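You operate a simulated robot arm through the tools that you are given. There is no shell and no other tool. Be economical: measure what you need, move in short steps, check, and stop when the job is done.

Carry out the task below with a simulated robot arm. There is one attempt and no reset: what you move stays moved.

Task
Put the blue plug from the top of the plywood table on the blue clip tag.

Only the result counts: the job must be done as asked and must still hold three seconds after the hand-in. Knocking over, shifting, dropping, spilling or breaking anything else fails it.

Robot
A 6-joint arm with a two-finger parallel gripper, fixed in place. Base frame: the origin is at the foot of the arm, x ahead of it, y to its left, z up; the work surface is at about z = 0. Lengths are in mm, angles in rad, forces in N, time in s.
With the tool pointing down near the work surface it reaches from about 140 to 580 mm from the base axis. Its first joint turns from -1.152 to 1.152 rad. Payload 2.1 kg.
The TCP is the grasp point between the finger pads, 30 mm short of the fingertips. In the tool frame z runs along the fingers and y along their closing line. The gripper opens to 94 mm. The fingers are 28 mm wide and 10 mm thick; the gripper's body (50 by 96 mm) begins 55 mm behind the TCP.
Orientation is told as [roll, pitch, yaw] about the base's x, y, z axes, in that order, counted from this pose: with the fingers straight down and closing along the base's y, the tool's x points along the base's -x, its y along +y and its z along -z.

Tools
- The arm moves only by the tool drive_tool. Its argument "series" is a list of rows, each an object of numbers (a shift or turn left out is 0, a gripper value left out holds the last): "tx", "ty", "tz": the shift along the base's x, y, z in mm; "rx", "ry", "rz": the turn, a rotation vector about the base's x, y, z in rad. In form: [{"tx": .., "ty": .., "tz": .., "rx": .., "ry": .., "rz": ..}, ...]. A call has 1 to 20 rows; each row is the pose to reach, as a shift and turn from the pose commanded when the call began. "jaw" is the finger opening in mm, from 0 to 94, set as the call begins (left out, the last holds). A row lasts 0.2 s, in which the tool goes at most 50 mm and 0.15 rad; a call with a longer step from one row to the next is refused whole, and so is a gripper value outside its range. A pose out of reach is approached as far as the arm can. The call stops where the force on the tool passes 40 N (or 10 N more than at its start, if that is more) or the arm is blocked; 0.2 s more then pass. Each finger travels about 72 mm/s and halts on what it meets, pressing with about 22 N; the grip force reading is that of the motor and also rises with nothing between the fingers. The clock runs only during rows and for 0.2 s after the last one: add rows that repeat a pose to give the fingers time. The reply holds the time, the measured pose of the TCP, the force on the tool along the base axes, the opening and the grip force, in the units named above and with some noise.
- Cameras (640 x 400 px; columns grow to the right, rows downward): "scene" is fixed at [55.2, -368.9, 493.4]; the picture's right is [0.78, -0.62, 0.00], its down [-0.31, -0.39, -0.87] and it looks along [0.54, 0.68, -0.49] (base axes); focal length 351 px, centre (320, 200). "wrist" rides on the gripper at [-37, 0, -58] in the tool frame; the picture's right is [0.00, -1.00, 0.00], its down [0.97, 0.00, -0.24] and it looks along [0.24, 0.00, 0.97] (tool axes); focal length 218 px, centre (320, 200). There is no depth. A picture from a camera that has moved, and an enlarged one, comes with that camera's place and axes in the base frame and with its lens.
- camera(camera): a new picture of that camera. It takes no simulated time.
- inspect(camera, box): a new picture of the part [left, top, right, bottom] of that camera's present view, enlarged. It takes no simulated time.
- sign_off(): hands the job in; it is judged then, once.

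Go step by step. Nothing tells you positions but the pictures and the camera data: compare them with the known pose of the tool, close in by small moves and look again before you grip or let go. The budget is 90 turns and 46 pictures, counting those below and the enlarged ones. Unless the task says otherwise, let go and move clear before handing in, and close with one line.

The tools are called as a command line: name --argument value ..., lists and objects as JSON in quotes. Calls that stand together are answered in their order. drive_tool: Moves the arm, as the interface text tells. Its arguments: {"type":"object","properties":{"series":{"type":"array"},"jaw":{"type":"number"}},"required":["series"]} The other tools are called the same way: camera (camera) takes a picture; inspect (camera, box) takes an enlarged picture of a part of a camera's view; sign_off () hands the job in.

At the start:

```text
time_s: 0.0
ee_pos: [329.6, 83.2, 216.4]
orientation: [0.0, -0.001, 0.0]
contact_force: [0.6, -1.3, -0.2]
opening: 94.2
gripper_force: 0.0
```

scene: 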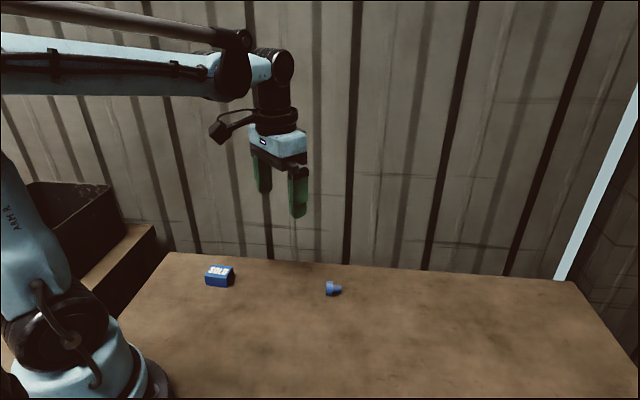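
wrist: 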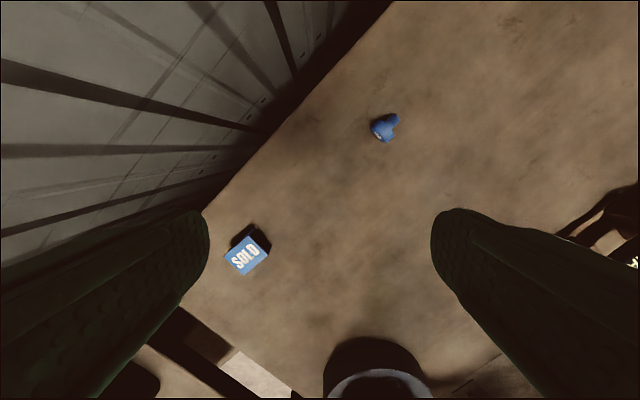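

I see a small blue plug near the middle of the table and a blue block marked "SOLO", which is probably the tag. I'll enlarge both before moving.

inspect --camera "scene" --box '[190, 250, 250, 300]'

inspect --camera "scene" --box '[305, 265, 365, 305]'

inspect --camera "wrist" --box '[200, 90, 440, 290]'

```text
8.00 times, centred on (220, 275) of scene
camera zoom: at [55.2, -368.9, 493.4], right [0.78, -0.62, 0.0], down [-0.31, -0.39, -0.87], along [0.54, 0.68, -0.49], focal length 2810 px, centre (1120, -400)
```

zoom: 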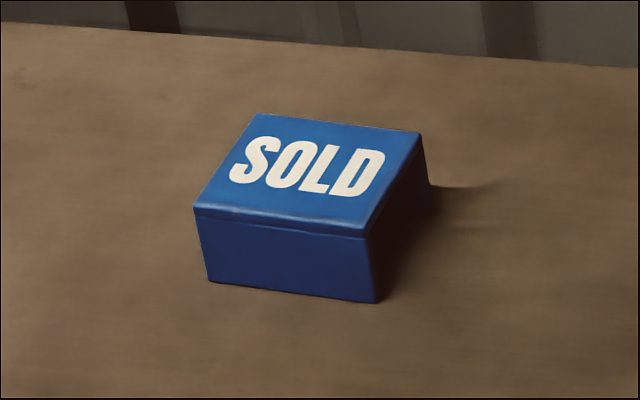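

```text
10.00 times, centred on (335, 285) of scene
camera zoom: at [55.2, -368.9, 493.4], right [0.78, -0.62, 0.0], down [-0.31, -0.39, -0.87], along [0.54, 0.68, -0.49], focal length 3512 px, centre (170, -650)
```

zoom: 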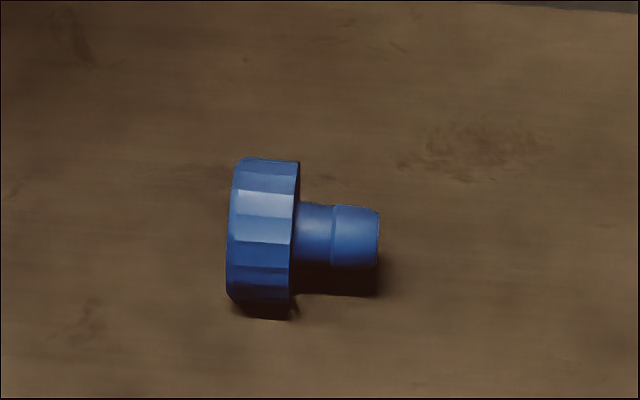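

```text
2.00 times, centred on (320, 190) of wrist
camera zoom: at [367.8, 83.2, 274.3], right [0.0, -1.0, 0.0], down [-0.97, 0.0, 0.24], along [-0.24, 0.0, -0.97], focal length 436 px, centre (320, 220)
```

zoom: 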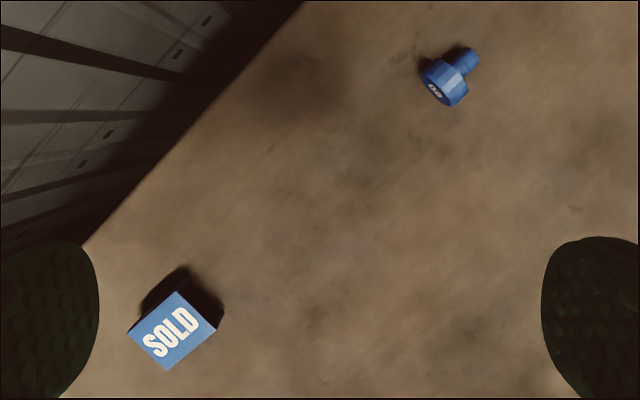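

The tag is the "SOLD" block, near (233,177) with its top at about z=23. The plug lies on its side with its head near (383,13), about 28 mm across, and its axis runs toward (+x,-y). I'll go above the plug and turn about -0.7 rad so the fingers close across the head.

drive_tool --series '[{"tx": 11, "ty": -14, "tz": -14, "rz": -0.14}, {"tx": 22, "ty": -28, "tz": -28, "rz": -0.28}, {"tx": 33, "ty": -42, "tz": -42, "rz": -0.42}, {"tx": 44, "ty": -56, "tz": -56, "rz": -0.56}, {"tx": 53.4, "ty": -70.2, "tz": -86, "rz": -0.7}, {"tx": 53.4, "ty": -70.2, "tz": -86, "rz": -0.7}]' --jaw 70

camera --camera "wrist"

camera --camera "scene"

```text
time_s: 1.4
ee_pos: [384.9, 10.8, 129.4]
orientation: [0.001, 0.002, -0.703]
contact_force: [0.6, 0.2, -0.4]
opening: 69.8
gripper_force: 0.0
```

```text
40 pictures are left
camera wrist: at [413.3, -12.6, 187.8], right [-0.65, -0.76, 0.0], down [-0.74, 0.63, 0.24], along [-0.18, 0.16, -0.97], focal length 218 px, centre (320, 200)
```

wrist: 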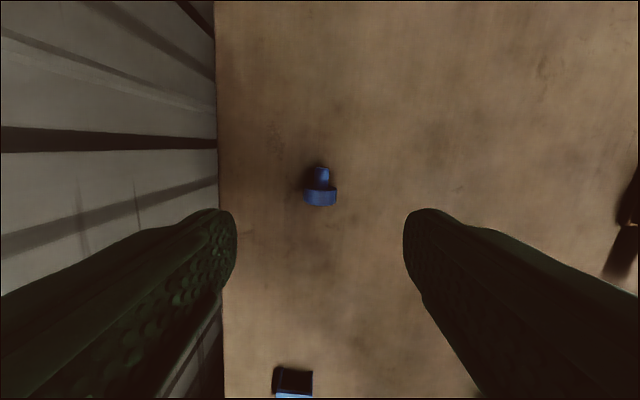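

```text
39 pictures are left
```

scene: 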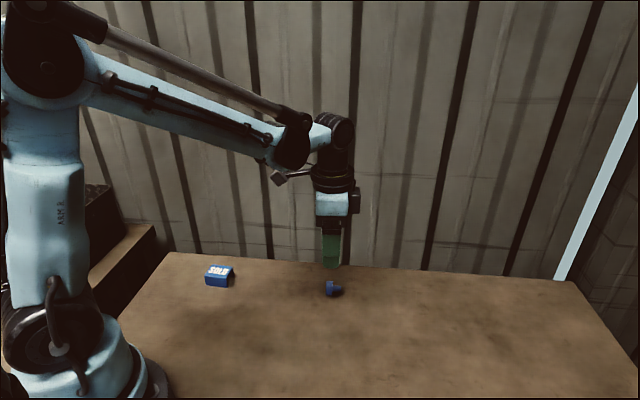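

The plug now lies straight in the wrist view with its axis across the closing line. I'll enlarge it to place it accurately.

inspect --camera "wrist" --box '[280, 150, 360, 220]'

inspect --camera "scene" --box '[290, 230, 380, 310]'

```text
5.71 times, centred on (320, 185) of wrist
camera zoom: at [413.3, -12.6, 187.8], right [-0.65, -0.76, 0.0], down [-0.74, 0.63, 0.24], along [-0.18, 0.16, -0.97], focal length 1247 px, centre (320, 286)
```

zoom: 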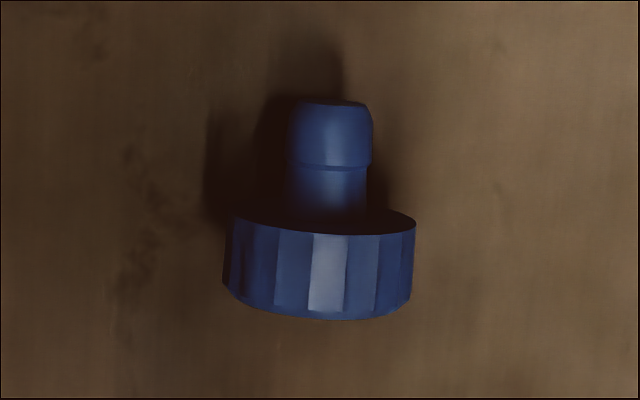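

```text
5.00 times, centred on (335, 270) of scene
camera zoom: at [55.2, -368.9, 493.4], right [0.78, -0.62, 0.0], down [-0.31, -0.39, -0.87], along [0.54, 0.68, -0.49], focal length 1756 px, centre (245, -150)
```

zoom: 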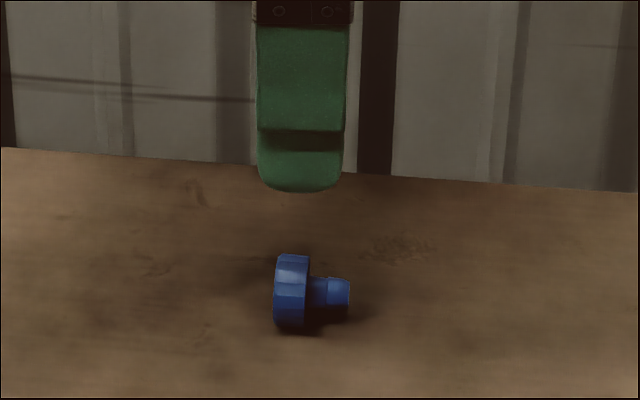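

The head is centred between the fingers and well within the finger width. I'll go straight down until the tips are about 6 mm above the table, with the jaw still open, then check.

drive_tool --series '[{"tz": -30}, {"tz": -55}, {"tz": -75}, {"tz": -88}, {"tz": -92.5}, {"tz": -92.5}]'

inspect --camera "scene" --box '[290, 240, 380, 310]'

camera --camera "wrist"

```text
time_s: 2.8
ee_pos: [383.8, 13.5, 36.7]
orientation: [0.0, 0.001, -0.7]
contact_force: [0.1, -0.3, 0.2]
opening: 70.1
gripper_force: 0.0
```

```text
5.71 times, centred on (335, 275) of scene
camera zoom: at [55.2, -368.9, 493.4], right [0.78, -0.62, 0.0], down [-0.31, -0.39, -0.87], along [0.54, 0.68, -0.49], focal length 2007 px, centre (234, -229)
```

zoom: 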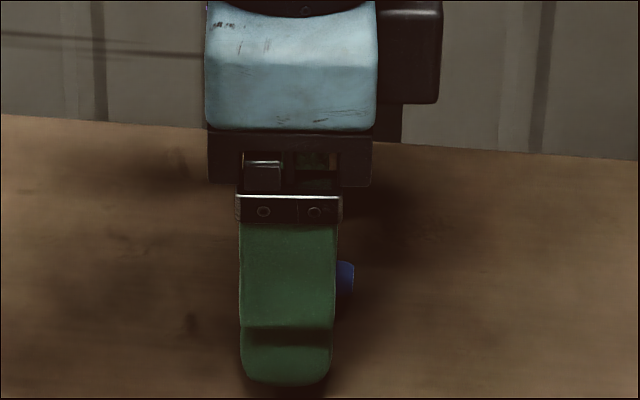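

```text
35 pictures are left
camera wrist: at [412.3, -10.5, 95.4], right [-0.64, -0.76, 0.0], down [-0.74, 0.63, 0.24], along [-0.18, 0.15, -0.97], focal length 218 px, centre (320, 200)
```

wrist: 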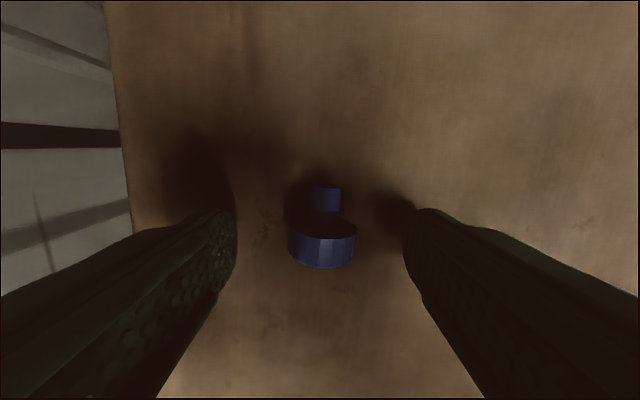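

The plug is centred between the fingers, so I'll close on it.

drive_tool --series '[{"tz": 0}, {"tz": 0}, {"tz": 0}, {"tz": 0}]' --jaw 15

camera --camera "wrist"

```text
time_s: 3.8
ee_pos: [383.6, 13.3, 37.4]
orientation: [0.001, 0.001, -0.701]
contact_force: [-0.4, -0.1, 0.4]
opening: 26.7
gripper_force: 22.3
```

```text
34 pictures are left
camera wrist: at [412.3, -10.6, 95.6], right [-0.64, -0.76, 0.0], down [-0.74, 0.63, 0.24], along [-0.18, 0.15, -0.97], focal length 218 px, centre (320, 200)
```

wrist: 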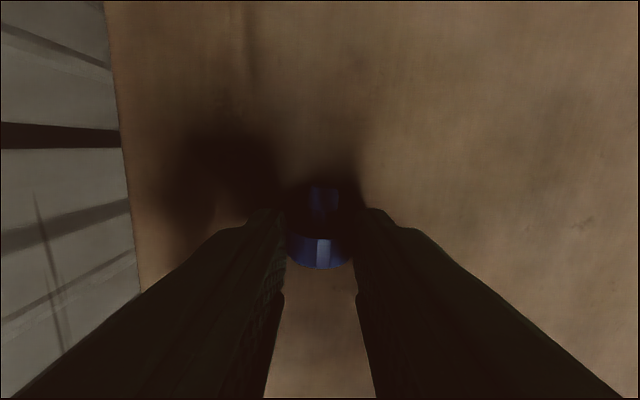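

The plug is gripped at 26.7 mm. I'll lift it and move part of the way toward the tag, then look again.

drive_tool --series '[{"tz": 15}, {"tz": 45}, {"tz": 85}, {"tz": 120, "tx": -12, "ty": 13}, {"tz": 120, "tx": -37, "ty": 40}, {"tz": 120, "tx": -62, "ty": 67}, {"tz": 120, "tx": -87, "ty": 94}, {"tz": 120, "tx": -100, "ty": 108}, {"tz": 120, "tx": -100, "ty": 108}]'

camera --camera "wrist"

camera --camera "scene"

```text
time_s: 5.8
ee_pos: [283.5, 121.3, 157.3]
orientation: [0.001, 0.0, -0.699]
contact_force: [0.6, -0.7, 1.3]
opening: 27.4
gripper_force: 22.5
```

```text
33 pictures are left
camera wrist: at [312.3, 96.9, 215.6], right [-0.64, -0.76, 0.0], down [-0.74, 0.63, 0.24], along [-0.18, 0.15, -0.97], focal length 218 px, centre (320, 200)
```

wrist: 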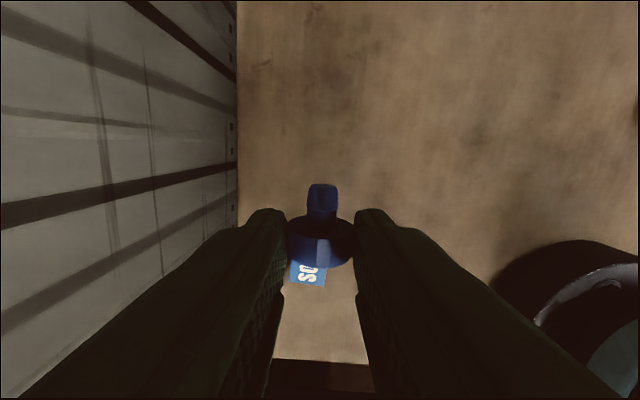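

```text
32 pictures are left
```

scene: 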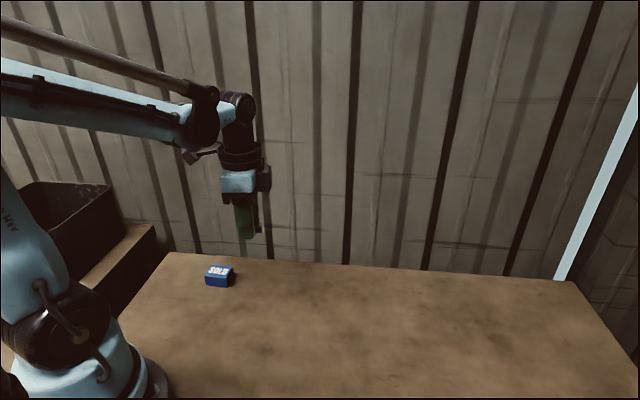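

I can see part of the tag past the plug, so I'll enlarge both views to fix its corners and height.

inspect --camera "wrist" --box '[270, 170, 370, 300]'

inspect --camera "scene" --box '[195, 215, 285, 295]'

```text
3.08 times, centred on (320, 235) of wrist
camera zoom: at [312.3, 96.9, 215.6], right [-0.64, -0.76, 0.0], down [-0.74, 0.63, 0.24], along [-0.18, 0.15, -0.97], focal length 672 px, centre (320, 92)
```

zoom: 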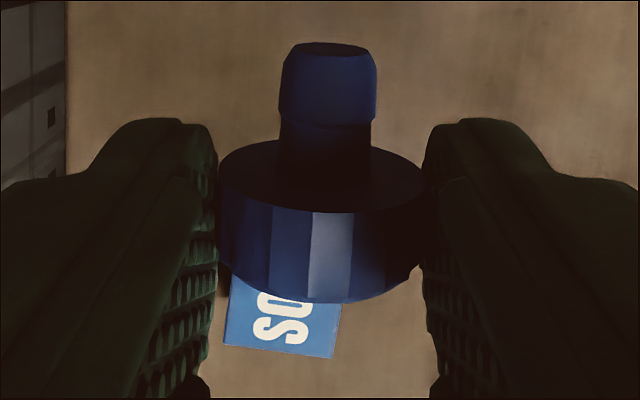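

```text
5.00 times, centred on (240, 255) of scene
camera zoom: at [55.2, -368.9, 493.4], right [0.78, -0.62, 0.0], down [-0.31, -0.39, -0.87], along [0.54, 0.68, -0.49], focal length 1756 px, centre (720, -75)
```

zoom: 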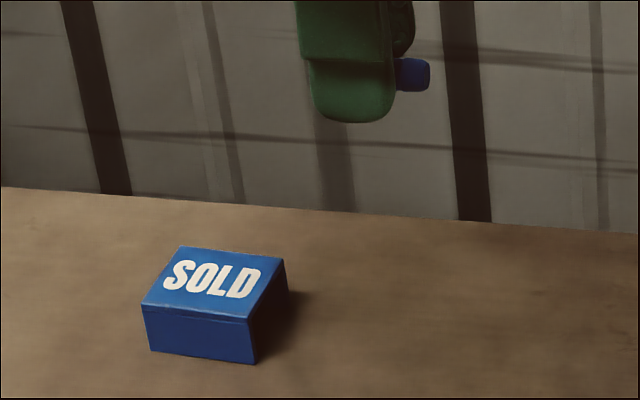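

The tag top measures about 45 x 36 mm, centred near (234,178) at z≈24. The plug should touch down at TCP z≈61. I'll move over the tag to a hover at z≈80 and check.

drive_tool --series '[{"tx": -18, "ty": 20}, {"tx": -36, "ty": 40}, {"tx": -52.5, "ty": 59.5}, {"tx": -52.5, "ty": 59.5, "tz": -30}, {"tx": -52.5, "ty": 59.5, "tz": -60}, {"tx": -52.5, "ty": 59.5, "tz": -77}, {"tx": -52.5, "ty": 59.5, "tz": -77}]'

inspect --camera "scene" --box '[190, 230, 260, 295]'

inspect --camera "wrist" --box '[260, 160, 380, 320]'

```text
time_s: 7.4
ee_pos: [232.5, 179.6, 80.2]
orientation: [0.0, 0.0, -0.699]
contact_force: [-0.2, -0.3, 0.0]
opening: 27.1
gripper_force: 21.6
```

```text
6.15 times, centred on (225, 262) of scene
camera zoom: at [55.2, -368.9, 493.4], right [0.78, -0.62, 0.0], down [-0.31, -0.39, -0.87], along [0.54, 0.68, -0.49], focal length 2161 px, centre (905, -185)
```

zoom: 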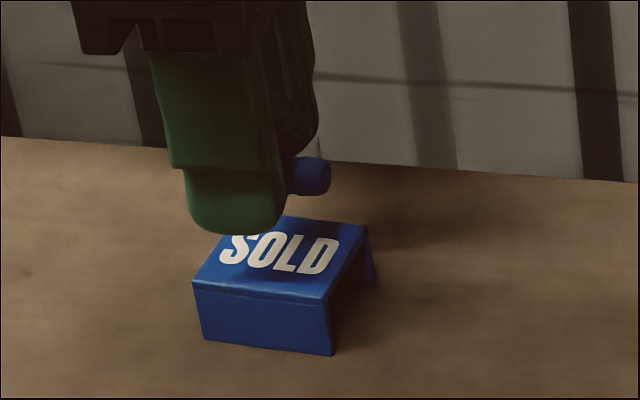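

```text
2.50 times, centred on (320, 240) of wrist
camera zoom: at [260.8, 156.2, 138.3], right [-0.64, -0.76, 0.0], down [-0.74, 0.63, 0.24], along [-0.18, 0.15, -0.97], focal length 546 px, centre (320, 100)
```

zoom: 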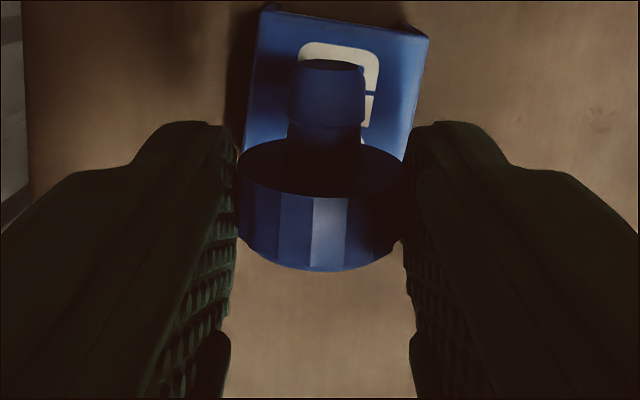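

The plug hovers over the tag, within about 2 mm of where I want it. I'll shift slightly in -y, lower to just above contact and check.

drive_tool --series '[{"ty": -1.8, "tz": -5}, {"ty": -1.8, "tz": -12}, {"ty": -1.8, "tz": -16}, {"ty": -1.8, "tz": -16}]'

inspect --camera "scene" --box '[190, 230, 260, 295]'

inspect --camera "wrist" --box '[260, 160, 380, 320]'

```text
time_s: 8.4
ee_pos: [231.6, 178.7, 64.9]
orientation: [0.001, 0.0, -0.701]
contact_force: [0.4, -0.1, -0.4]
opening: 27.2
gripper_force: 22.1
```

```text
6.15 times, centred on (225, 262) of scene
camera zoom: at [55.2, -368.9, 493.4], right [0.78, -0.62, 0.0], down [-0.31, -0.39, -0.87], along [0.54, 0.68, -0.49], focal length 2161 px, centre (905, -185)
```

zoom: 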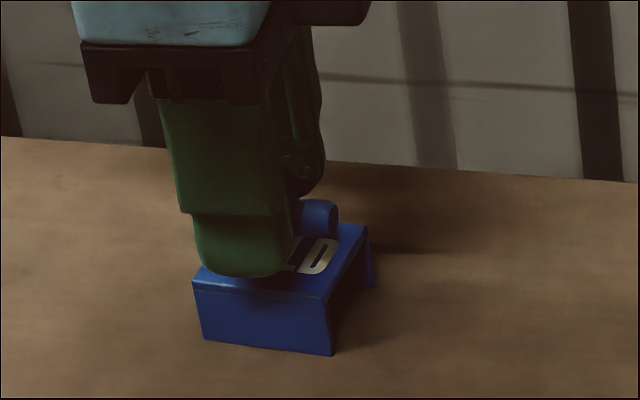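

```text
2.50 times, centred on (320, 240) of wrist
camera zoom: at [260.2, 154.6, 122.6], right [-0.64, -0.76, 0.0], down [-0.74, 0.63, 0.24], along [-0.18, 0.15, -0.97], focal length 546 px, centre (320, 100)
```

zoom: 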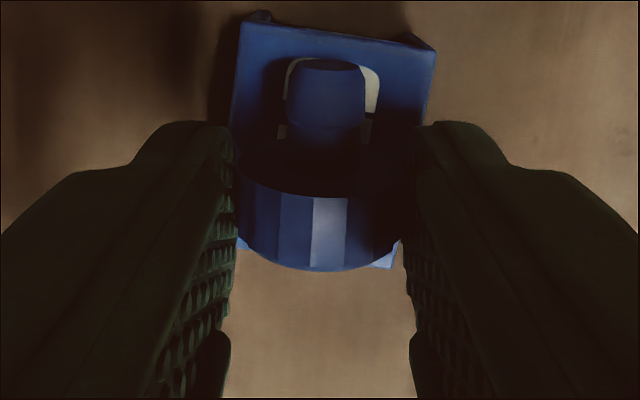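

The head sits well inside the tag top with a small gap below it. I'll lower in 1 mm steps and watch the force.

drive_tool --series '[{"tz": -1}, {"tz": -1}, {"tz": -2}, {"tz": -2}]'

inspect --camera "scene" --box '[200, 250, 250, 290]'

```text
time_s: 9.4
ee_pos: [230.9, 178.3, 61.7]
orientation: [0.0, 0.0, -0.701]
contact_force: [1.4, 0.0, 6.8]
opening: 27.0
gripper_force: 22.6
```

```text
10.00 times, centred on (225, 270) of scene
camera zoom: at [55.2, -368.9, 493.4], right [0.78, -0.62, 0.0], down [-0.31, -0.39, -0.87], along [0.54, 0.68, -0.49], focal length 3512 px, centre (1270, -500)
```

zoom: 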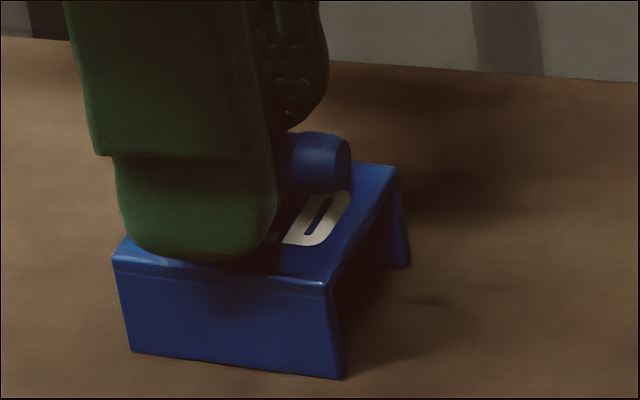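

There is a contact force of about 7 N upward, so the plug is resting on the tag. I'll open the fingers and look before rising.

drive_tool --series '[{"tz": 0.5}, {"tz": 0.5}, {"tz": 0.5}]' --jaw 50

inspect --camera "wrist" --box '[260, 160, 380, 320]'

```text
time_s: 10.2
ee_pos: [231.6, 179.5, 63.7]
orientation: [0.001, -0.003, -0.701]
contact_force: [-0.5, 0.4, 0.7]
opening: 49.9
gripper_force: 0.1
```

```text
2.50 times, centred on (320, 240) of wrist
camera zoom: at [260.1, 155.0, 120.9], right [-0.64, -0.76, 0.0], down [-0.74, 0.63, 0.24], along [-0.18, 0.15, -0.97], focal length 546 px, centre (320, 100)
```

zoom: 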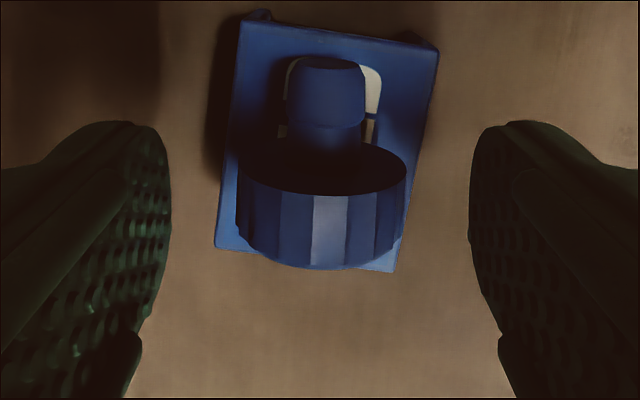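

The plug is free and rests on the tag without having moved. I'll rise straight up and check both views.

drive_tool --series '[{"tz": 10}, {"tz": 35}, {"tz": 75}, {"tz": 110}, {"tz": 110}, {"tz": 110}, {"tz": 110}, {"tz": 110}]'

inspect --camera "scene" --box '[190, 230, 260, 295]'

camera --camera "wrist"

```text
time_s: 12.0
ee_pos: [231.9, 178.8, 174.3]
orientation: [0.0, 0.001, -0.699]
contact_force: [1.4, 0.3, -0.5]
opening: 50.1
gripper_force: 0.0
```

```text
6.15 times, centred on (225, 262) of scene
camera zoom: at [55.2, -368.9, 493.4], right [0.78, -0.62, 0.0], down [-0.31, -0.39, -0.87], along [0.54, 0.68, -0.49], focal length 2161 px, centre (905, -185)
```

zoom: 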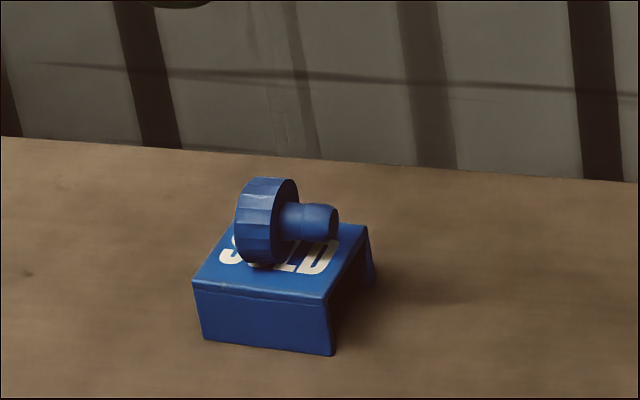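

```text
22 pictures are left
camera wrist: at [260.4, 155.5, 231.5], right [-0.64, -0.76, 0.0], down [-0.74, 0.63, 0.24], along [-0.18, 0.15, -0.97], focal length 218 px, centre (320, 200)
```

wrist: 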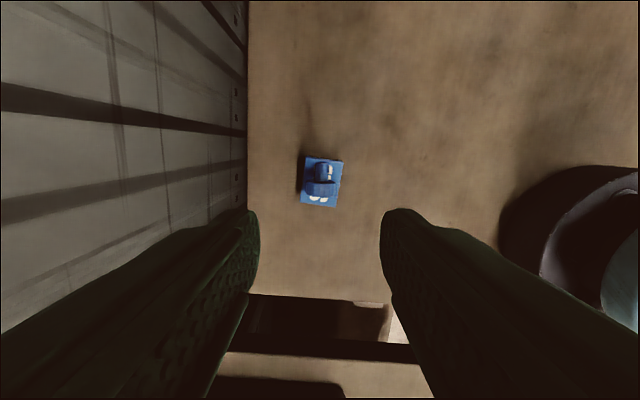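

The plug rests steadily on the tag, the tag hasn't moved, and the gripper is clear, so I'm handing in.

sign_off

```text
The job is handed in.
```

The blue plug is lying on its side on top of the blue "SOLD" clip tag, and I've handed the job in with the arm clear.
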